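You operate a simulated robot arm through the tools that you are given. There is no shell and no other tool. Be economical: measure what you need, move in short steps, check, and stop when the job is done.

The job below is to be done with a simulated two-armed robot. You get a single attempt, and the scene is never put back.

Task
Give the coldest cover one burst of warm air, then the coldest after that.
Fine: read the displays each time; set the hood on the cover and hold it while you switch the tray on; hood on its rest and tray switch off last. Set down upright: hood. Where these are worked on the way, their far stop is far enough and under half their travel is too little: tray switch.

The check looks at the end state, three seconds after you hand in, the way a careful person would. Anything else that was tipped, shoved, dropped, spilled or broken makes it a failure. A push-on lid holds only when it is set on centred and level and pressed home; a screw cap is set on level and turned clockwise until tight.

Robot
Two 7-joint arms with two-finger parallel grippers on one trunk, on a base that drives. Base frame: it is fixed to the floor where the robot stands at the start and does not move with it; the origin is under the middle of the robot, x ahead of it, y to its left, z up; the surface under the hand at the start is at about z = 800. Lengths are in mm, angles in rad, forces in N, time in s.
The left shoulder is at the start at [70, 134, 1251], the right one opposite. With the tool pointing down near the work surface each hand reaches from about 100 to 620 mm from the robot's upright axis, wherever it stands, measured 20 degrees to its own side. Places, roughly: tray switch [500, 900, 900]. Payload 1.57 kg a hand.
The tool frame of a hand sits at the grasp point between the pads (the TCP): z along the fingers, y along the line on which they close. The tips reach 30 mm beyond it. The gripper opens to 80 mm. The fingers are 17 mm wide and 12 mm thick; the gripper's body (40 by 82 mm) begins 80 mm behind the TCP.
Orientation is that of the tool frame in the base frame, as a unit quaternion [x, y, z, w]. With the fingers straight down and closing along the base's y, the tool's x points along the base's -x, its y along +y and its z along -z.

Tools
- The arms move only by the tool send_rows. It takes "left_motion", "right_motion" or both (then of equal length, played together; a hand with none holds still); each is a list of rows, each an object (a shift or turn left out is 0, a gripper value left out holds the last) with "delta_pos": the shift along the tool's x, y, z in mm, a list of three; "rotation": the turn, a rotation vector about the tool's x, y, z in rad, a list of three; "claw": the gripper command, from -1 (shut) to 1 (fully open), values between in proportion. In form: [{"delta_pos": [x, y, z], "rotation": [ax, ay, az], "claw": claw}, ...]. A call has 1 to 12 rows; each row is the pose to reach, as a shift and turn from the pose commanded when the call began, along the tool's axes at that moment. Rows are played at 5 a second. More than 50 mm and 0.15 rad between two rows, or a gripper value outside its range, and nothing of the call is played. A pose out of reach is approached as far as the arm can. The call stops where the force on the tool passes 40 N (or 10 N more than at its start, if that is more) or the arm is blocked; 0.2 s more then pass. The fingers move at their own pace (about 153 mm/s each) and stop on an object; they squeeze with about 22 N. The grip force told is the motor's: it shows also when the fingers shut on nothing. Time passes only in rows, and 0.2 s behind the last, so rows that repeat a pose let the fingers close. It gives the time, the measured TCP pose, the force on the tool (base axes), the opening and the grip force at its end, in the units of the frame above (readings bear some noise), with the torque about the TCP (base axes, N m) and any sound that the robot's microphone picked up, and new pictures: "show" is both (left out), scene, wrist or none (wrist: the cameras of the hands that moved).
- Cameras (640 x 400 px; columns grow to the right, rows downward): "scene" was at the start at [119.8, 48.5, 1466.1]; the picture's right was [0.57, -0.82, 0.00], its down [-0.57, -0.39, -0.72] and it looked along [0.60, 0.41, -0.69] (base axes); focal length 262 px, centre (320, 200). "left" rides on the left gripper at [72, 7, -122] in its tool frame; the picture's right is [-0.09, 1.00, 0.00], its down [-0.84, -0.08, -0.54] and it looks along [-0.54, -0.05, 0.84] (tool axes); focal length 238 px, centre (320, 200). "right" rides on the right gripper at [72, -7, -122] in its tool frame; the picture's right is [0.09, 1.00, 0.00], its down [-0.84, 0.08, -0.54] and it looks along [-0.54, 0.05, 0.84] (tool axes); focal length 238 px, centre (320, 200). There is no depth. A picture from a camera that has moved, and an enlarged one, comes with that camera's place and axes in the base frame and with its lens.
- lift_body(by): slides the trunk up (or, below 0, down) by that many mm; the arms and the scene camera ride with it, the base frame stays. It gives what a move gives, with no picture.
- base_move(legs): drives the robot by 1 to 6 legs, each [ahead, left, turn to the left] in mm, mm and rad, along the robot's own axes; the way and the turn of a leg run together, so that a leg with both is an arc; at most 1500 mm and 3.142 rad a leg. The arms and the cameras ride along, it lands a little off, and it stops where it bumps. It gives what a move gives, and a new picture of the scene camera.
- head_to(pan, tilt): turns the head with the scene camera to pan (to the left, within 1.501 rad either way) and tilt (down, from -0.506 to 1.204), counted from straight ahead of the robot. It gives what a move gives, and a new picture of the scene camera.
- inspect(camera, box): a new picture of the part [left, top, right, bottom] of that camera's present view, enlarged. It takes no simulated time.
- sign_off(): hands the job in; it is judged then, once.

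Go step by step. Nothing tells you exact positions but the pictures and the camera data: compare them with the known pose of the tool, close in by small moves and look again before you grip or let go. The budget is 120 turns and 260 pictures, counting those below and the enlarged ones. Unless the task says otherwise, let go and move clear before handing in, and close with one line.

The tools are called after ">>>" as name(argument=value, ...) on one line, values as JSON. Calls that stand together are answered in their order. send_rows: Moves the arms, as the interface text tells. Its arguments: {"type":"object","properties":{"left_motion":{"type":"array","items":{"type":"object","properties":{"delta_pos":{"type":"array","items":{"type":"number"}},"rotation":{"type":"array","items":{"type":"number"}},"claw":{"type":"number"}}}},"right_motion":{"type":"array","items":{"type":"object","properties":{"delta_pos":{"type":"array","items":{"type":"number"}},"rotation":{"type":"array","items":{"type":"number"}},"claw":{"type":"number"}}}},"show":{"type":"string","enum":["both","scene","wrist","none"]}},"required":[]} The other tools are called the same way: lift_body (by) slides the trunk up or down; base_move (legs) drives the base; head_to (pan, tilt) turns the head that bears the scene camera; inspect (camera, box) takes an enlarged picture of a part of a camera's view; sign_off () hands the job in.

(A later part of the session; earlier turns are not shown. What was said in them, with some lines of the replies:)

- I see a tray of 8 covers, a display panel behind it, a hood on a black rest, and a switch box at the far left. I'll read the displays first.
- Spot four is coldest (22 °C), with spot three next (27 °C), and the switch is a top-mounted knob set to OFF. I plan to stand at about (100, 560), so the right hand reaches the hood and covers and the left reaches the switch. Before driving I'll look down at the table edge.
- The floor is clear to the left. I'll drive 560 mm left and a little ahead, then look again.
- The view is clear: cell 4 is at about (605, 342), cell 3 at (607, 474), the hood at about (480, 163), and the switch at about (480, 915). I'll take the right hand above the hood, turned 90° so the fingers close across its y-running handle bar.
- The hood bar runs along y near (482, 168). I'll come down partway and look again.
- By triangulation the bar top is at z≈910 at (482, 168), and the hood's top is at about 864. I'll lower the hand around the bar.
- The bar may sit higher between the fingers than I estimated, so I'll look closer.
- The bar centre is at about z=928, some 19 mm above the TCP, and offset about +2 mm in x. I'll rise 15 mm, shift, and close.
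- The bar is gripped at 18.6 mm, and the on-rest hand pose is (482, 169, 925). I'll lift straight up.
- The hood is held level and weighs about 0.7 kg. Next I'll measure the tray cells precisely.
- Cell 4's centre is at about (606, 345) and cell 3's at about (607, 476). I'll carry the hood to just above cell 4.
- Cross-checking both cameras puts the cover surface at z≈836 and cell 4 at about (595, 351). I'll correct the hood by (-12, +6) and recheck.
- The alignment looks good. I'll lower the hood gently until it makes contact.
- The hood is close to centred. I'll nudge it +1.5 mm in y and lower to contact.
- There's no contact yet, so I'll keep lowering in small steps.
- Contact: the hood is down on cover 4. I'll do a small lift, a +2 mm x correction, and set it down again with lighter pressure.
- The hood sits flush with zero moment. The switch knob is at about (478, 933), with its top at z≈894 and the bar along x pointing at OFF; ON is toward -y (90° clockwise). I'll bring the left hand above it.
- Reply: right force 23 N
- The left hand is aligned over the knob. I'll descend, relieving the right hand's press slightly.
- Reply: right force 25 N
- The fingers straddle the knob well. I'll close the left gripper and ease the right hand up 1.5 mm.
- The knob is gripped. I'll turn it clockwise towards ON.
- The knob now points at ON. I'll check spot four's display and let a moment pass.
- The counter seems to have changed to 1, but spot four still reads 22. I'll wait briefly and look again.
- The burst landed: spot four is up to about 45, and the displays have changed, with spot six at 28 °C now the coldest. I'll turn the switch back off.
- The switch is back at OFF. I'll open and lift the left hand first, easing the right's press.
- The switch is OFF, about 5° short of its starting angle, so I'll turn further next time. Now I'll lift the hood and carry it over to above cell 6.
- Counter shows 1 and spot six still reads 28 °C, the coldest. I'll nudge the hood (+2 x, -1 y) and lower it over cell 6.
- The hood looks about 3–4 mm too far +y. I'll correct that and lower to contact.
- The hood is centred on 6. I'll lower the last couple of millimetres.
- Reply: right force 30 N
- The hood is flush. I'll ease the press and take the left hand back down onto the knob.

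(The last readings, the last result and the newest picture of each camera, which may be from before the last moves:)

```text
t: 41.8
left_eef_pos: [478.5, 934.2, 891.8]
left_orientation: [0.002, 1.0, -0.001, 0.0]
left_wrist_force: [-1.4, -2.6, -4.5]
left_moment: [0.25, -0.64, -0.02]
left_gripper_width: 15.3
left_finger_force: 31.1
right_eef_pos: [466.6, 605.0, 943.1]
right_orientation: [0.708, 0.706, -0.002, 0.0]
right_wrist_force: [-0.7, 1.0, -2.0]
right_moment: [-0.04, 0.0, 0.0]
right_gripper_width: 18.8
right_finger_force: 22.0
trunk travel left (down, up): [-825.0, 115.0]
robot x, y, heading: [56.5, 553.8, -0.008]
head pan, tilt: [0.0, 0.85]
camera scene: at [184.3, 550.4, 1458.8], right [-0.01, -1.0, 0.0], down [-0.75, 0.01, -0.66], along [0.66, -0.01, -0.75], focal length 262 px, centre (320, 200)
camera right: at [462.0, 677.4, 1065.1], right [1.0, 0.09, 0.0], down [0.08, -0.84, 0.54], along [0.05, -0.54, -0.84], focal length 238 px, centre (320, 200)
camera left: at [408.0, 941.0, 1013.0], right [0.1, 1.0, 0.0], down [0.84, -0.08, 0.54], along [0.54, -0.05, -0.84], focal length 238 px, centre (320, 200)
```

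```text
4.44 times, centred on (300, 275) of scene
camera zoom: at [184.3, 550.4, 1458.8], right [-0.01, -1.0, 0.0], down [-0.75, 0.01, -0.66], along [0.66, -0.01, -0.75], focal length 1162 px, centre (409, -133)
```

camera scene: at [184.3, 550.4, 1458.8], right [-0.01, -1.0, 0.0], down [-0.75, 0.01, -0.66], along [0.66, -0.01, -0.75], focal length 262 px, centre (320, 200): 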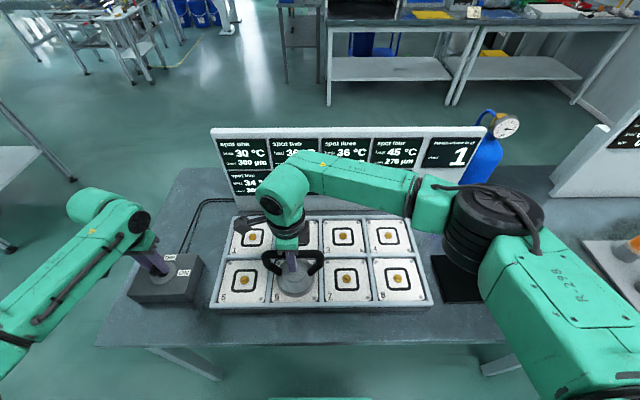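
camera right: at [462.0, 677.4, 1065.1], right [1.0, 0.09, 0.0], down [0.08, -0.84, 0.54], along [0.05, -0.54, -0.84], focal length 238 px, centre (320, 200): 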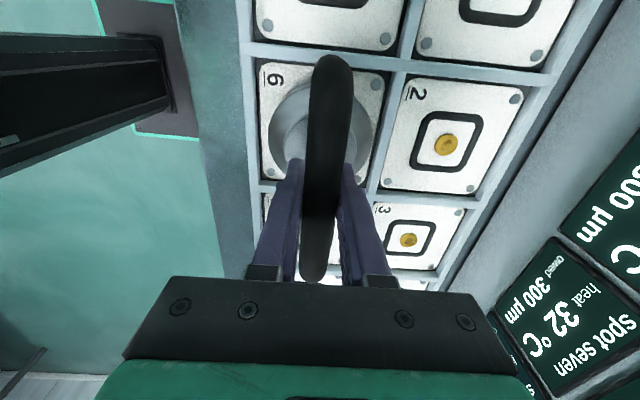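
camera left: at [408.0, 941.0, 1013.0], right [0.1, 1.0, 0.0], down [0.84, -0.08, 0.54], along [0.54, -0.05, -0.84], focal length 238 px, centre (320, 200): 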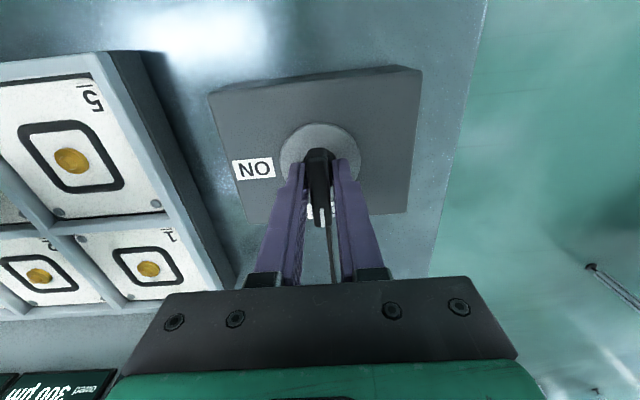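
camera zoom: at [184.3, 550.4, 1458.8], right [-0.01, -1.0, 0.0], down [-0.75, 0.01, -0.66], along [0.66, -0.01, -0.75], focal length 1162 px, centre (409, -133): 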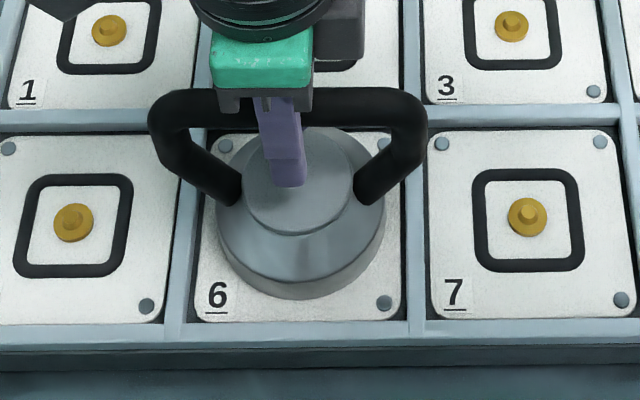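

The hood is placed well and the knob is gripped. I'll press a touch more and switch on.

>>> send_rows(left_motion=[{"rotation": [0, 0, 0.13]}, {"rotation": [0, 0, 0.26]}, {"rotation": [0, 0, 0.39]}, {"rotation": [0, 0, 0.52]}, {"rotation": [0, 0, 0.65]}, {"rotation": [0, 0, 0.78]}, {"rotation": [0, 0, 0.91]}, {"rotation": [0, 0, 1.04]}, {"rotation": [0, 0, 1.17]}, {"rotation": [0, 0, 1.3]}, {"rotation": [0, 0, 1.43]}, {"rotation": [0, 0, 1.56]}], right_motion=[{"delta_pos": [0, 0, 0.8]}, {"delta_pos": [0, 0, 0.8]}, {"delta_pos": [0, 0, 0.8]}, {"delta_pos": [0, 0, 0.8]}, {"delta_pos": [0, 0, 0.8]}, {"delta_pos": [0, 0, 0.8]}, {"delta_pos": [0, 0, 0.8]}, {"delta_pos": [0, 0, 0.8]}, {"delta_pos": [0, 0, 0.8]}, {"delta_pos": [0, 0, 0.8]}, {"delta_pos": [0, 0, 0.8]}, {"delta_pos": [0, 0, 0.8]}], show="none")

>>> send_rows(left_motion=[{}, {}, {}, {}, {}, {}, {}], show="wrist")

>>> inspect(camera="scene", box=[205, 120, 495, 310])

```text
t: 44.4
left_eef_pos: [479.7, 933.6, 891.3]
left_orientation: [0.705, 0.709, 0.0, 0.0]
left_wrist_force: [0.3, 8.9, 6.5]
left_moment: [0.63, 0.29, -0.03]
left_gripper_width: 15.6
left_finger_force: 31.1
right_eef_pos: [468.9, 606.3, 944.4]
right_orientation: [0.708, 0.706, 0.0, 0.001]
right_wrist_force: [0.4, 0.5, -5.5]
right_moment: [0.02, 0.02, -0.01]
right_gripper_width: 18.7
right_finger_force: 22.1
trunk travel left (down, up): [-825.0, 115.0]
robot x, y, heading: [55.2, 551.2, -0.013]
head pan, tilt: [0.0, 0.85]
```

```text
t: 46.0
left_eef_pos: [480.1, 934.1, 892.8]
left_orientation: [0.704, 0.71, 0.001, 0.0]
left_wrist_force: [1.7, 11.1, 11.0]
left_moment: [0.49, 0.21, -0.01]
left_gripper_width: 15.9
left_finger_force: 31.6
right_eef_pos: [467.5, 606.2, 944.6]
right_orientation: [0.708, 0.706, 0.0, 0.001]
right_wrist_force: [-0.4, -0.2, -6.1]
right_moment: [0.03, 0.02, 0.02]
right_gripper_width: 18.8
right_finger_force: 22.4
trunk travel left (down, up): [-825.0, 115.0]
robot x, y, heading: [53.0, 554.6, -0.011]
head pan, tilt: [0.0, 0.85]
camera left: at [486.5, 1006.8, 1013.0], right [1.0, -0.08, 0.0], down [-0.07, -0.84, 0.54], along [-0.04, -0.54, -0.84], focal length 238 px, centre (320, 200)
```

left: 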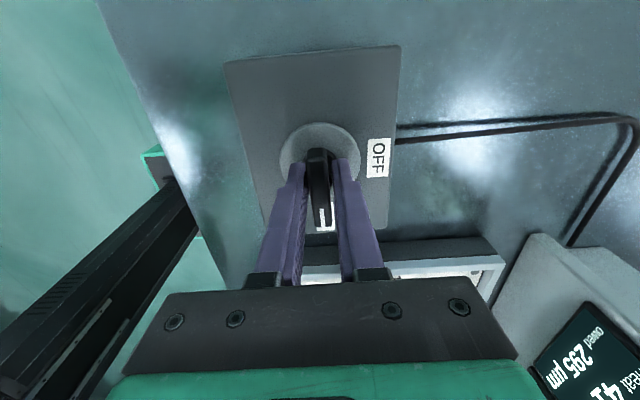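

```text
2.11 times, centred on (350, 215) of scene
camera zoom: at [184.2, 551.8, 1459.0], right [-0.01, -1.0, 0.0], down [-0.75, 0.01, -0.66], along [0.66, -0.01, -0.75], focal length 550 px, centre (257, 168)
```

zoom: 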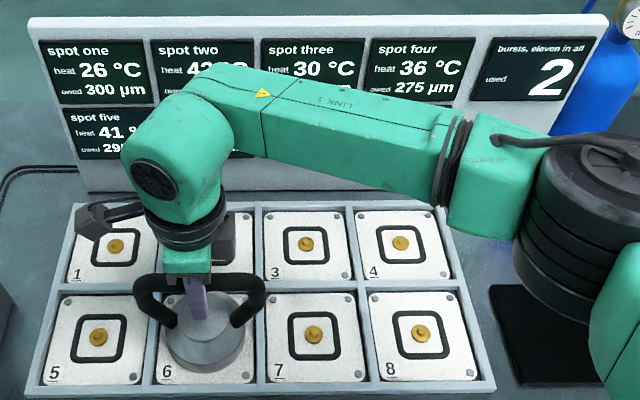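

The counter shows 2 and the displays have changed again, so both bursts are done. Switching off now, with a slightly bigger turn to reach the stop.

>>> send_rows(left_motion=[{"rotation": [0, 0, -0.14]}, {"rotation": [0, 0, -0.28]}, {"rotation": [0, 0, -0.42]}, {"rotation": [0, 0, -0.56]}, {"rotation": [0, 0, -0.7]}, {"rotation": [0, 0, -0.84]}, {"rotation": [0, 0, -0.98]}, {"rotation": [0, 0, -1.12]}, {"rotation": [0, 0, -1.26]}, {"rotation": [0, 0, -1.4]}, {"rotation": [0, 0, -1.54]}, {"rotation": [0, 0, -1.66]}], show="wrist")

>>> send_rows(left_motion=[{"claw": 0.0}, {"claw": 1}, {"claw": 1}, {"delta_pos": [0, 0, -30]}, {"delta_pos": [0, 0, -60]}, {"delta_pos": [0, 0, -90]}, {"delta_pos": [0, 0, -90]}], show="wrist")

>>> inspect(camera="left", box=[240, 60, 400, 180])

```text
t: 48.6
left_eef_pos: [480.4, 934.5, 890.9]
left_orientation: [-0.05, 0.999, 0.001, 0.0]
left_wrist_force: [18.9, 12.8, 7.7]
left_moment: [0.07, -0.52, 0.02]
left_gripper_width: 15.4
left_finger_force: 31.0
right_eef_pos: [469.2, 605.7, 943.5]
right_orientation: [0.708, 0.707, 0.0, 0.0]
right_wrist_force: [-4.2, -4.4, 8.5]
right_moment: [0.07, -0.07, -0.02]
right_gripper_width: 18.4
right_finger_force: 22.2
trunk travel left (down, up): [-825.0, 115.0]
robot x, y, heading: [55.6, 552.5, -0.013]
head pan, tilt: [0.0, 0.85]
camera left: at [408.7, 933.4, 1012.5], right [-0.01, 1.0, 0.0], down [0.84, 0.01, 0.54], along [0.54, 0.01, -0.84], focal length 238 px, centre (320, 200)
```

left: 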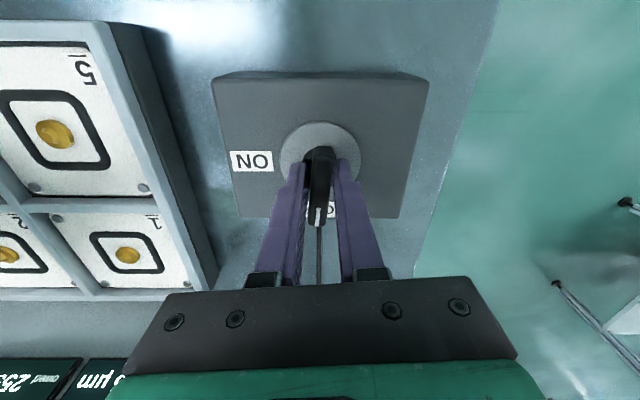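

```text
t: 50.2
left_eef_pos: [480.2, 932.9, 981.4]
left_orientation: [-0.049, 0.999, 0.0, 0.001]
left_wrist_force: [-0.5, -0.9, 0.5]
left_moment: [-0.02, -0.01, -0.01]
left_gripper_width: 79.8
left_finger_force: 0.0
right_eef_pos: [468.7, 605.4, 942.8]
right_orientation: [0.708, 0.706, 0.0, 0.0]
right_wrist_force: [0.2, 0.2, -0.8]
right_moment: [0.13, -0.01, -0.04]
right_gripper_width: 18.6
right_finger_force: 22.0
trunk travel left (down, up): [-825.0, 115.0]
robot x, y, heading: [54.2, 548.3, -0.014]
head pan, tilt: [0.0, 0.85]
camera left: at [409.1, 933.2, 1102.8], right [0.0, 1.0, 0.0], down [0.84, 0.0, 0.54], along [0.54, 0.0, -0.84], focal length 238 px, centre (320, 200)
```

left: 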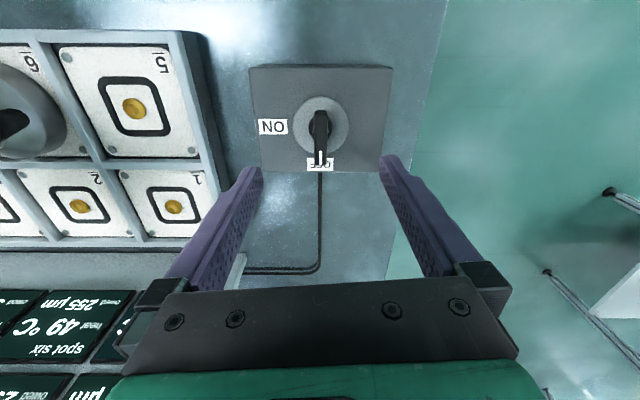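

```text
3.33 times, centred on (320, 120) of left
camera zoom: at [409.1, 933.2, 1102.8], right [0.0, 1.0, 0.0], down [0.84, 0.0, 0.54], along [0.54, 0.0, -0.84], focal length 794 px, centre (320, 467)
```

zoom: 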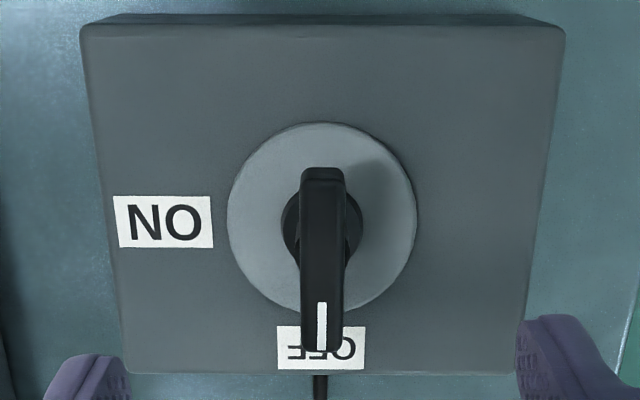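

The switch is squarely at OFF and spot six reads 49 °C. Now I'll lift the hood and carry it back towards its rest.

>>> send_rows(right_motion=[{"delta_pos": [0, 0, -10]}, {"delta_pos": [0, 0, -45]}, {"delta_pos": [0, 0, -85]}, {"delta_pos": [-25, 1, -90]}, {"delta_pos": [-70, 2, -90]}, {"delta_pos": [-115, 4, -90]}, {"delta_pos": [-160, 5, -90]}, {"delta_pos": [-205, 7, -90]}, {"delta_pos": [-250, 8, -90]}, {"delta_pos": [-295, 10, -90]}, {"delta_pos": [-340, 11, -90]}, {"delta_pos": [-380, 13, -90]}], show="none")

```text
t: 52.8
left_eef_pos: [481.2, 931.3, 982.5]
left_orientation: [-0.049, 0.999, 0.001, 0.0]
left_wrist_force: [0.9, 0.6, -0.1]
left_moment: [0.0, 0.01, 0.0]
left_gripper_width: 80.0
left_finger_force: 0.0
right_eef_pos: [480.8, 222.4, 1032.5]
right_orientation: [0.707, 0.707, 0.001, 0.0]
right_wrist_force: [-0.6, -0.4, -7.8]
right_moment: [0.0, 0.02, 0.01]
right_gripper_width: 18.6
right_finger_force: 21.9
trunk travel left (down, up): [-825.0, 115.0]
robot x, y, heading: [53.9, 549.5, -0.016]
head pan, tilt: [0.0, 0.85]
```

The hood is nearly over the rest. I'll finish the approach and look.

>>> send_rows(right_motion=[{"delta_pos": [-30, 1, 0]}, {"delta_pos": [-53, 1.5, 0]}, {"delta_pos": [-53, 1.5, 30]}, {"delta_pos": [-53, 1.5, 60]}, {"delta_pos": [-53, 1.5, 80]}, {"delta_pos": [-53, 1.5, 80]}])

>>> inspect(camera="scene", box=[420, 210, 540, 310])

```text
t: 54.2
left_eef_pos: [481.5, 932.4, 979.8]
left_orientation: [-0.049, 0.999, 0.001, 0.0]
left_wrist_force: [1.1, -0.5, 0.5]
left_moment: [0.02, 0.01, 0.01]
left_gripper_width: 79.7
left_finger_force: 0.2
right_eef_pos: [484.5, 171.6, 952.7]
right_orientation: [0.708, 0.706, 0.0, 0.0]
right_wrist_force: [-0.4, 1.2, -7.1]
right_moment: [0.02, -0.02, 0.0]
right_gripper_width: 18.6
right_finger_force: 22.2
trunk travel left (down, up): [-825.0, 115.0]
robot x, y, heading: [56.5, 548.3, -0.017]
head pan, tilt: [0.0, 0.85]
camera scene: at [185.2, 549.3, 1458.9], right [-0.01, -1.0, 0.0], down [-0.75, 0.01, -0.66], along [0.66, -0.01, -0.75], focal length 262 px, centre (320, 200)
camera right: at [478.2, 243.7, 1073.5], right [1.0, 0.09, 0.0], down [0.08, -0.84, 0.54], along [0.05, -0.54, -0.84], focal length 238 px, centre (320, 200)
```

scene: 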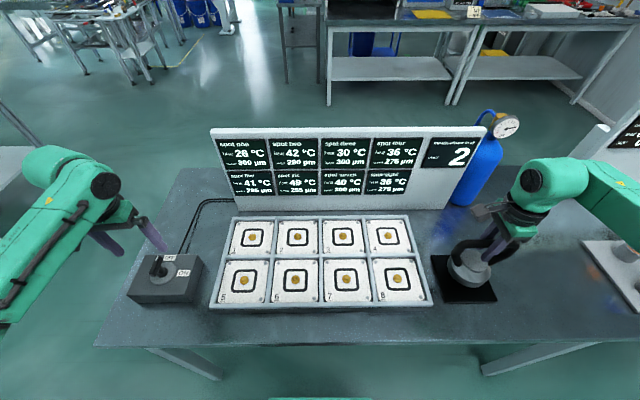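
right: 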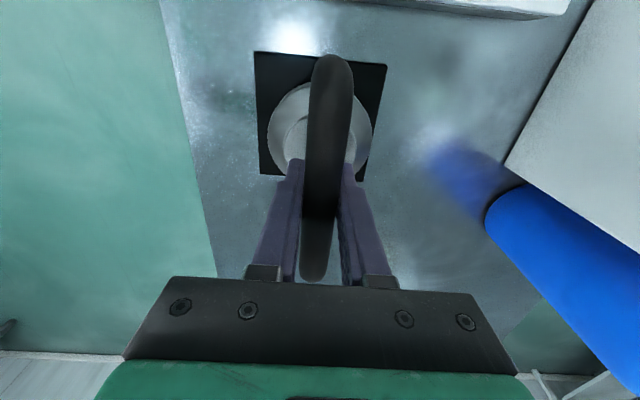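

```text
4.00 times, centred on (480, 260) of scene
camera zoom: at [185.2, 549.3, 1458.9], right [-0.01, -1.0, 0.0], down [-0.75, 0.01, -0.66], along [0.66, -0.01, -0.75], focal length 1046 px, centre (-320, -40)
```

zoom: 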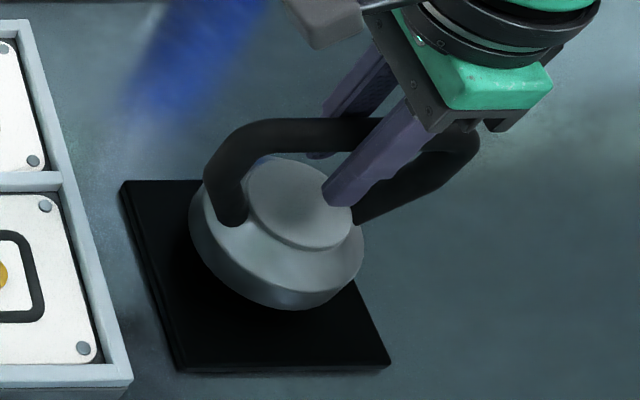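

I'll correct slightly and lower onto the rest.

>>> send_rows(right_motion=[{"delta_pos": [-1.5, -1.2, 8]}, {"delta_pos": [-1.5, -1.2, 16]}, {"delta_pos": [-1.5, -1.2, 22]}, {"delta_pos": [-1.5, -1.2, 25]}], show="none")

>>> send_rows(right_motion=[{"delta_pos": [0, 0, 1]}, {"delta_pos": [0, 0, 2]}], show="none")

>>> inspect(camera="scene", box=[420, 210, 540, 310])

```text
t: 55.2
left_eef_pos: [482.1, 932.2, 982.0]
left_orientation: [-0.049, 0.999, 0.001, 0.0]
left_wrist_force: [0.7, -0.2, -0.4]
left_moment: [0.01, -0.03, -0.02]
left_gripper_width: 80.0
left_finger_force: 0.1
right_eef_pos: [482.4, 170.8, 926.9]
right_orientation: [0.708, 0.706, 0.0, 0.001]
right_wrist_force: [0.7, -0.1, -7.3]
right_moment: [-0.01, 0.03, 0.02]
right_gripper_width: 18.7
right_finger_force: 21.8
trunk travel left (down, up): [-825.0, 115.0]
robot x, y, heading: [52.4, 551.4, -0.012]
head pan, tilt: [0.0, 0.85]
```

```text
t: 55.8
left_eef_pos: [481.3, 932.3, 982.1]
left_orientation: [-0.048, 0.999, 0.002, 0.0]
left_wrist_force: [-0.7, 0.3, 0.5]
left_moment: [-0.02, 0.0, -0.02]
left_gripper_width: 80.0
left_finger_force: 0.0
right_eef_pos: [482.0, 169.3, 925.5]
right_orientation: [0.708, 0.706, 0.0, 0.0]
right_wrist_force: [0.2, 0.5, -7.4]
right_moment: [-0.01, 0.01, 0.01]
right_gripper_width: 18.7
right_finger_force: 21.7
trunk travel left (down, up): [-825.0, 115.0]
robot x, y, heading: [58.3, 549.5, -0.01]
head pan, tilt: [0.0, 0.85]
```

```text
4.00 times, centred on (480, 260) of scene
camera zoom: at [185.3, 548.7, 1458.9], right [-0.01, -1.0, 0.0], down [-0.75, 0.01, -0.66], along [0.66, -0.01, -0.75], focal length 1046 px, centre (-320, -40)
```

zoom: 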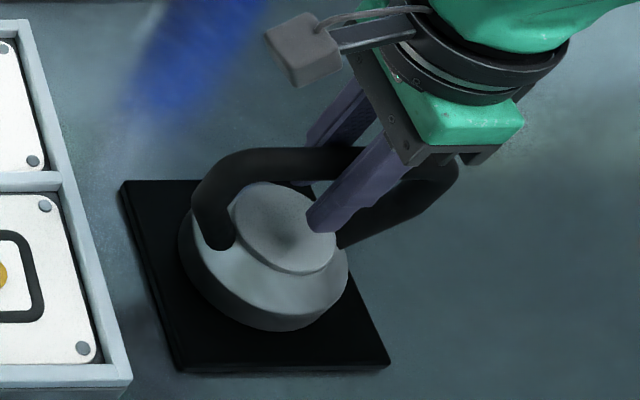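

There's still no contact, so I'll lower further in 1 mm steps.

>>> send_rows(right_motion=[{"delta_pos": [0, 0, 0.7]}, {"delta_pos": [0, 0, 1.5]}], show="none")

>>> send_rows(right_motion=[{"delta_pos": [0, 0, 0.5]}, {"delta_pos": [0, 0, 1]}], show="none")

```text
t: 56.4
left_eef_pos: [481.5, 932.5, 981.9]
left_orientation: [-0.049, 0.999, 0.0, -0.001]
left_wrist_force: [0.1, 0.5, -0.8]
left_moment: [0.02, 0.01, 0.01]
left_gripper_width: 80.1
left_finger_force: 0.1
right_eef_pos: [482.5, 169.5, 924.5]
right_orientation: [0.708, 0.706, 0.0, 0.0]
right_wrist_force: [-0.5, -0.3, -7.0]
right_moment: [-0.02, 0.01, -0.01]
right_gripper_width: 18.8
right_finger_force: 22.3
trunk travel left (down, up): [-825.0, 115.0]
robot x, y, heading: [52.3, 553.2, -0.007]
head pan, tilt: [0.0, 0.85]
```

```text
t: 57.0
left_eef_pos: [481.4, 933.2, 981.8]
left_orientation: [-0.05, 0.999, 0.001, 0.0]
left_wrist_force: [0.7, -0.8, -1.0]
left_moment: [0.05, -0.02, 0.0]
left_gripper_width: 79.8
left_finger_force: 0.0
right_eef_pos: [481.7, 170.4, 925.3]
right_orientation: [0.707, 0.707, 0.001, 0.0]
right_wrist_force: [-0.1, -1.0, -7.8]
right_moment: [-0.01, 0.01, -0.01]
right_gripper_width: 18.6
right_finger_force: 22.1
trunk travel left (down, up): [-825.0, 115.0]
robot x, y, heading: [51.4, 547.8, -0.014]
head pan, tilt: [0.0, 0.85]
```

>>> send_rows(right_motion=[{"delta_pos": [0, 0, 0.5]}, {"delta_pos": [0, 0, 1]}, {"delta_pos": [0, 0, 1]}], show="none")

>>> send_rows(right_motion=[{"delta_pos": [0, 0, 0.5]}, {"delta_pos": [0, 0, 1]}, {"delta_pos": [0, 0, 1]}], show="none")

```text
t: 57.8
left_eef_pos: [481.5, 932.0, 982.3]
left_orientation: [-0.049, 0.999, 0.001, -0.001]
left_wrist_force: [-0.7, -0.8, 0.8]
left_moment: [-0.02, -0.03, 0.0]
left_gripper_width: 80.4
left_finger_force: 0.0
right_eef_pos: [482.0, 169.4, 922.7]
right_orientation: [0.708, 0.706, 0.0, 0.0]
right_wrist_force: [0.9, 0.4, -4.1]
right_moment: [-0.2, -0.04, -0.05]
right_gripper_width: 18.9
right_finger_force: 21.9
trunk travel left (down, up): [-825.0, 115.0]
robot x, y, heading: [52.5, 548.2, -0.014]
head pan, tilt: [0.0, 0.85]
```

```text
t: 58.6
left_eef_pos: [481.4, 933.8, 981.3]
left_orientation: [-0.049, 0.999, 0.0, 0.0]
left_wrist_force: [-0.2, -0.2, 0.6]
left_moment: [0.0, 0.0, -0.03]
left_gripper_width: 79.9
left_finger_force: 0.0
right_eef_pos: [481.8, 169.9, 923.0]
right_orientation: [0.708, 0.706, 0.001, 0.002]
right_wrist_force: [3.8, -3.2, 6.5]
right_moment: [-0.23, 0.08, 0.06]
right_gripper_width: 18.6
right_finger_force: 21.8
trunk travel left (down, up): [-825.0, 115.0]
robot x, y, heading: [51.4, 550.6, -0.01]
head pan, tilt: [0.0, 0.85]
```

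The hood is now resting on its stand. I'll open gently and rise straight up.

>>> send_rows(right_motion=[{"claw": -0.3}, {"claw": 0.3}, {"claw": 1}, {"claw": 1}, {"delta_pos": [0, 0, -25]}, {"delta_pos": [0, 0, -60]}, {"delta_pos": [0, 0, -100]}, {"delta_pos": [0, 0, -145]}, {"delta_pos": [0, 0, -180]}])

>>> inspect(camera="scene", box=[420, 210, 540, 310])

>>> inspect(camera="scene", box=[205, 120, 495, 310])

```text
t: 60.6
left_eef_pos: [481.8, 933.6, 981.6]
left_orientation: [-0.049, 0.999, 0.0, 0.0]
left_wrist_force: [0.0, 0.5, 0.3]
left_moment: [-0.03, 0.03, 0.04]
left_gripper_width: 80.3
left_finger_force: 0.0
right_eef_pos: [480.4, 169.0, 1103.6]
right_orientation: [0.708, 0.707, 0.0, 0.001]
right_wrist_force: [0.9, 0.2, 1.0]
right_moment: [-0.03, 0.06, 0.02]
right_gripper_width: 80.1
right_finger_force: 0.1
trunk travel left (down, up): [-825.0, 115.0]
robot x, y, heading: [55.1, 547.7, -0.014]
head pan, tilt: [0.0, 0.85]
camera scene: at [183.9, 550.3, 1459.0], right [-0.01, -1.0, 0.0], down [-0.75, 0.01, -0.66], along [0.66, -0.01, -0.75], focal length 262 px, centre (320, 200)
camera right: at [475.2, 241.3, 1226.1], right [1.0, 0.09, 0.0], down [0.08, -0.84, 0.54], along [0.05, -0.54, -0.84], focal length 238 px, centre (320, 200)
```

scene: 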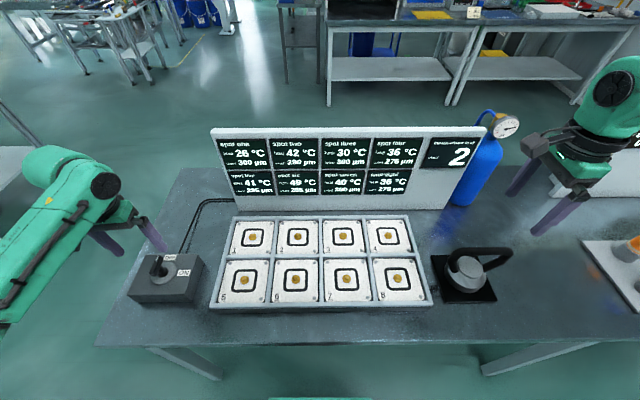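
right: 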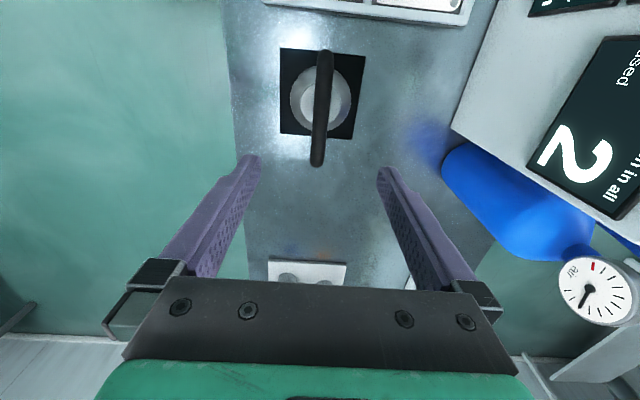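

```text
4.00 times, centred on (480, 260) of scene
camera zoom: at [183.9, 550.3, 1459.0], right [-0.01, -1.0, 0.0], down [-0.75, 0.01, -0.66], along [0.66, -0.01, -0.75], focal length 1046 px, centre (-320, -40)
```

zoom: 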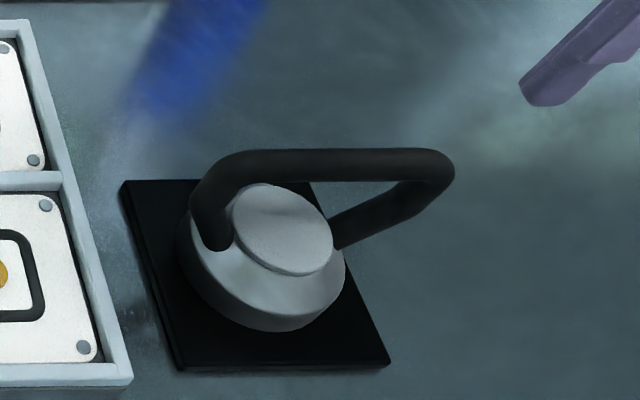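

```text
2.11 times, centred on (350, 215) of scene
camera zoom: at [183.9, 550.3, 1459.0], right [-0.01, -1.0, 0.0], down [-0.75, 0.01, -0.66], along [0.66, -0.01, -0.75], focal length 550 px, centre (257, 168)
```

zoom: 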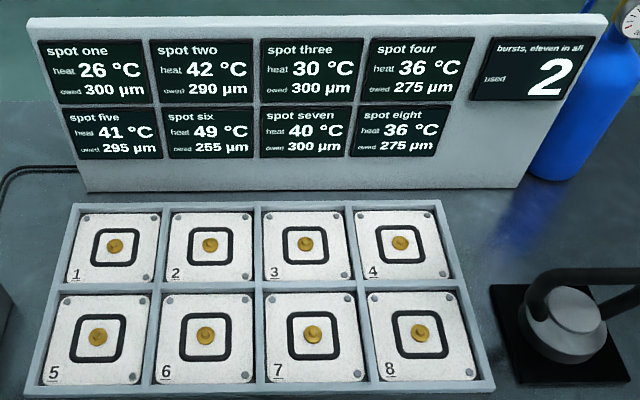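

Both bursts went to the right covers (spot four, then spot six) and the counter reads 2. The hood is upright on its rest, the switch is off, and both hands are clear.

>>> sign_off()

```text
The job is handed in.
```

I gave spot four one burst of warm air and then spot six, reading the displays before each. The hood is upright on its rest, the tray switch is off and both hands are clear; the job is handed in.
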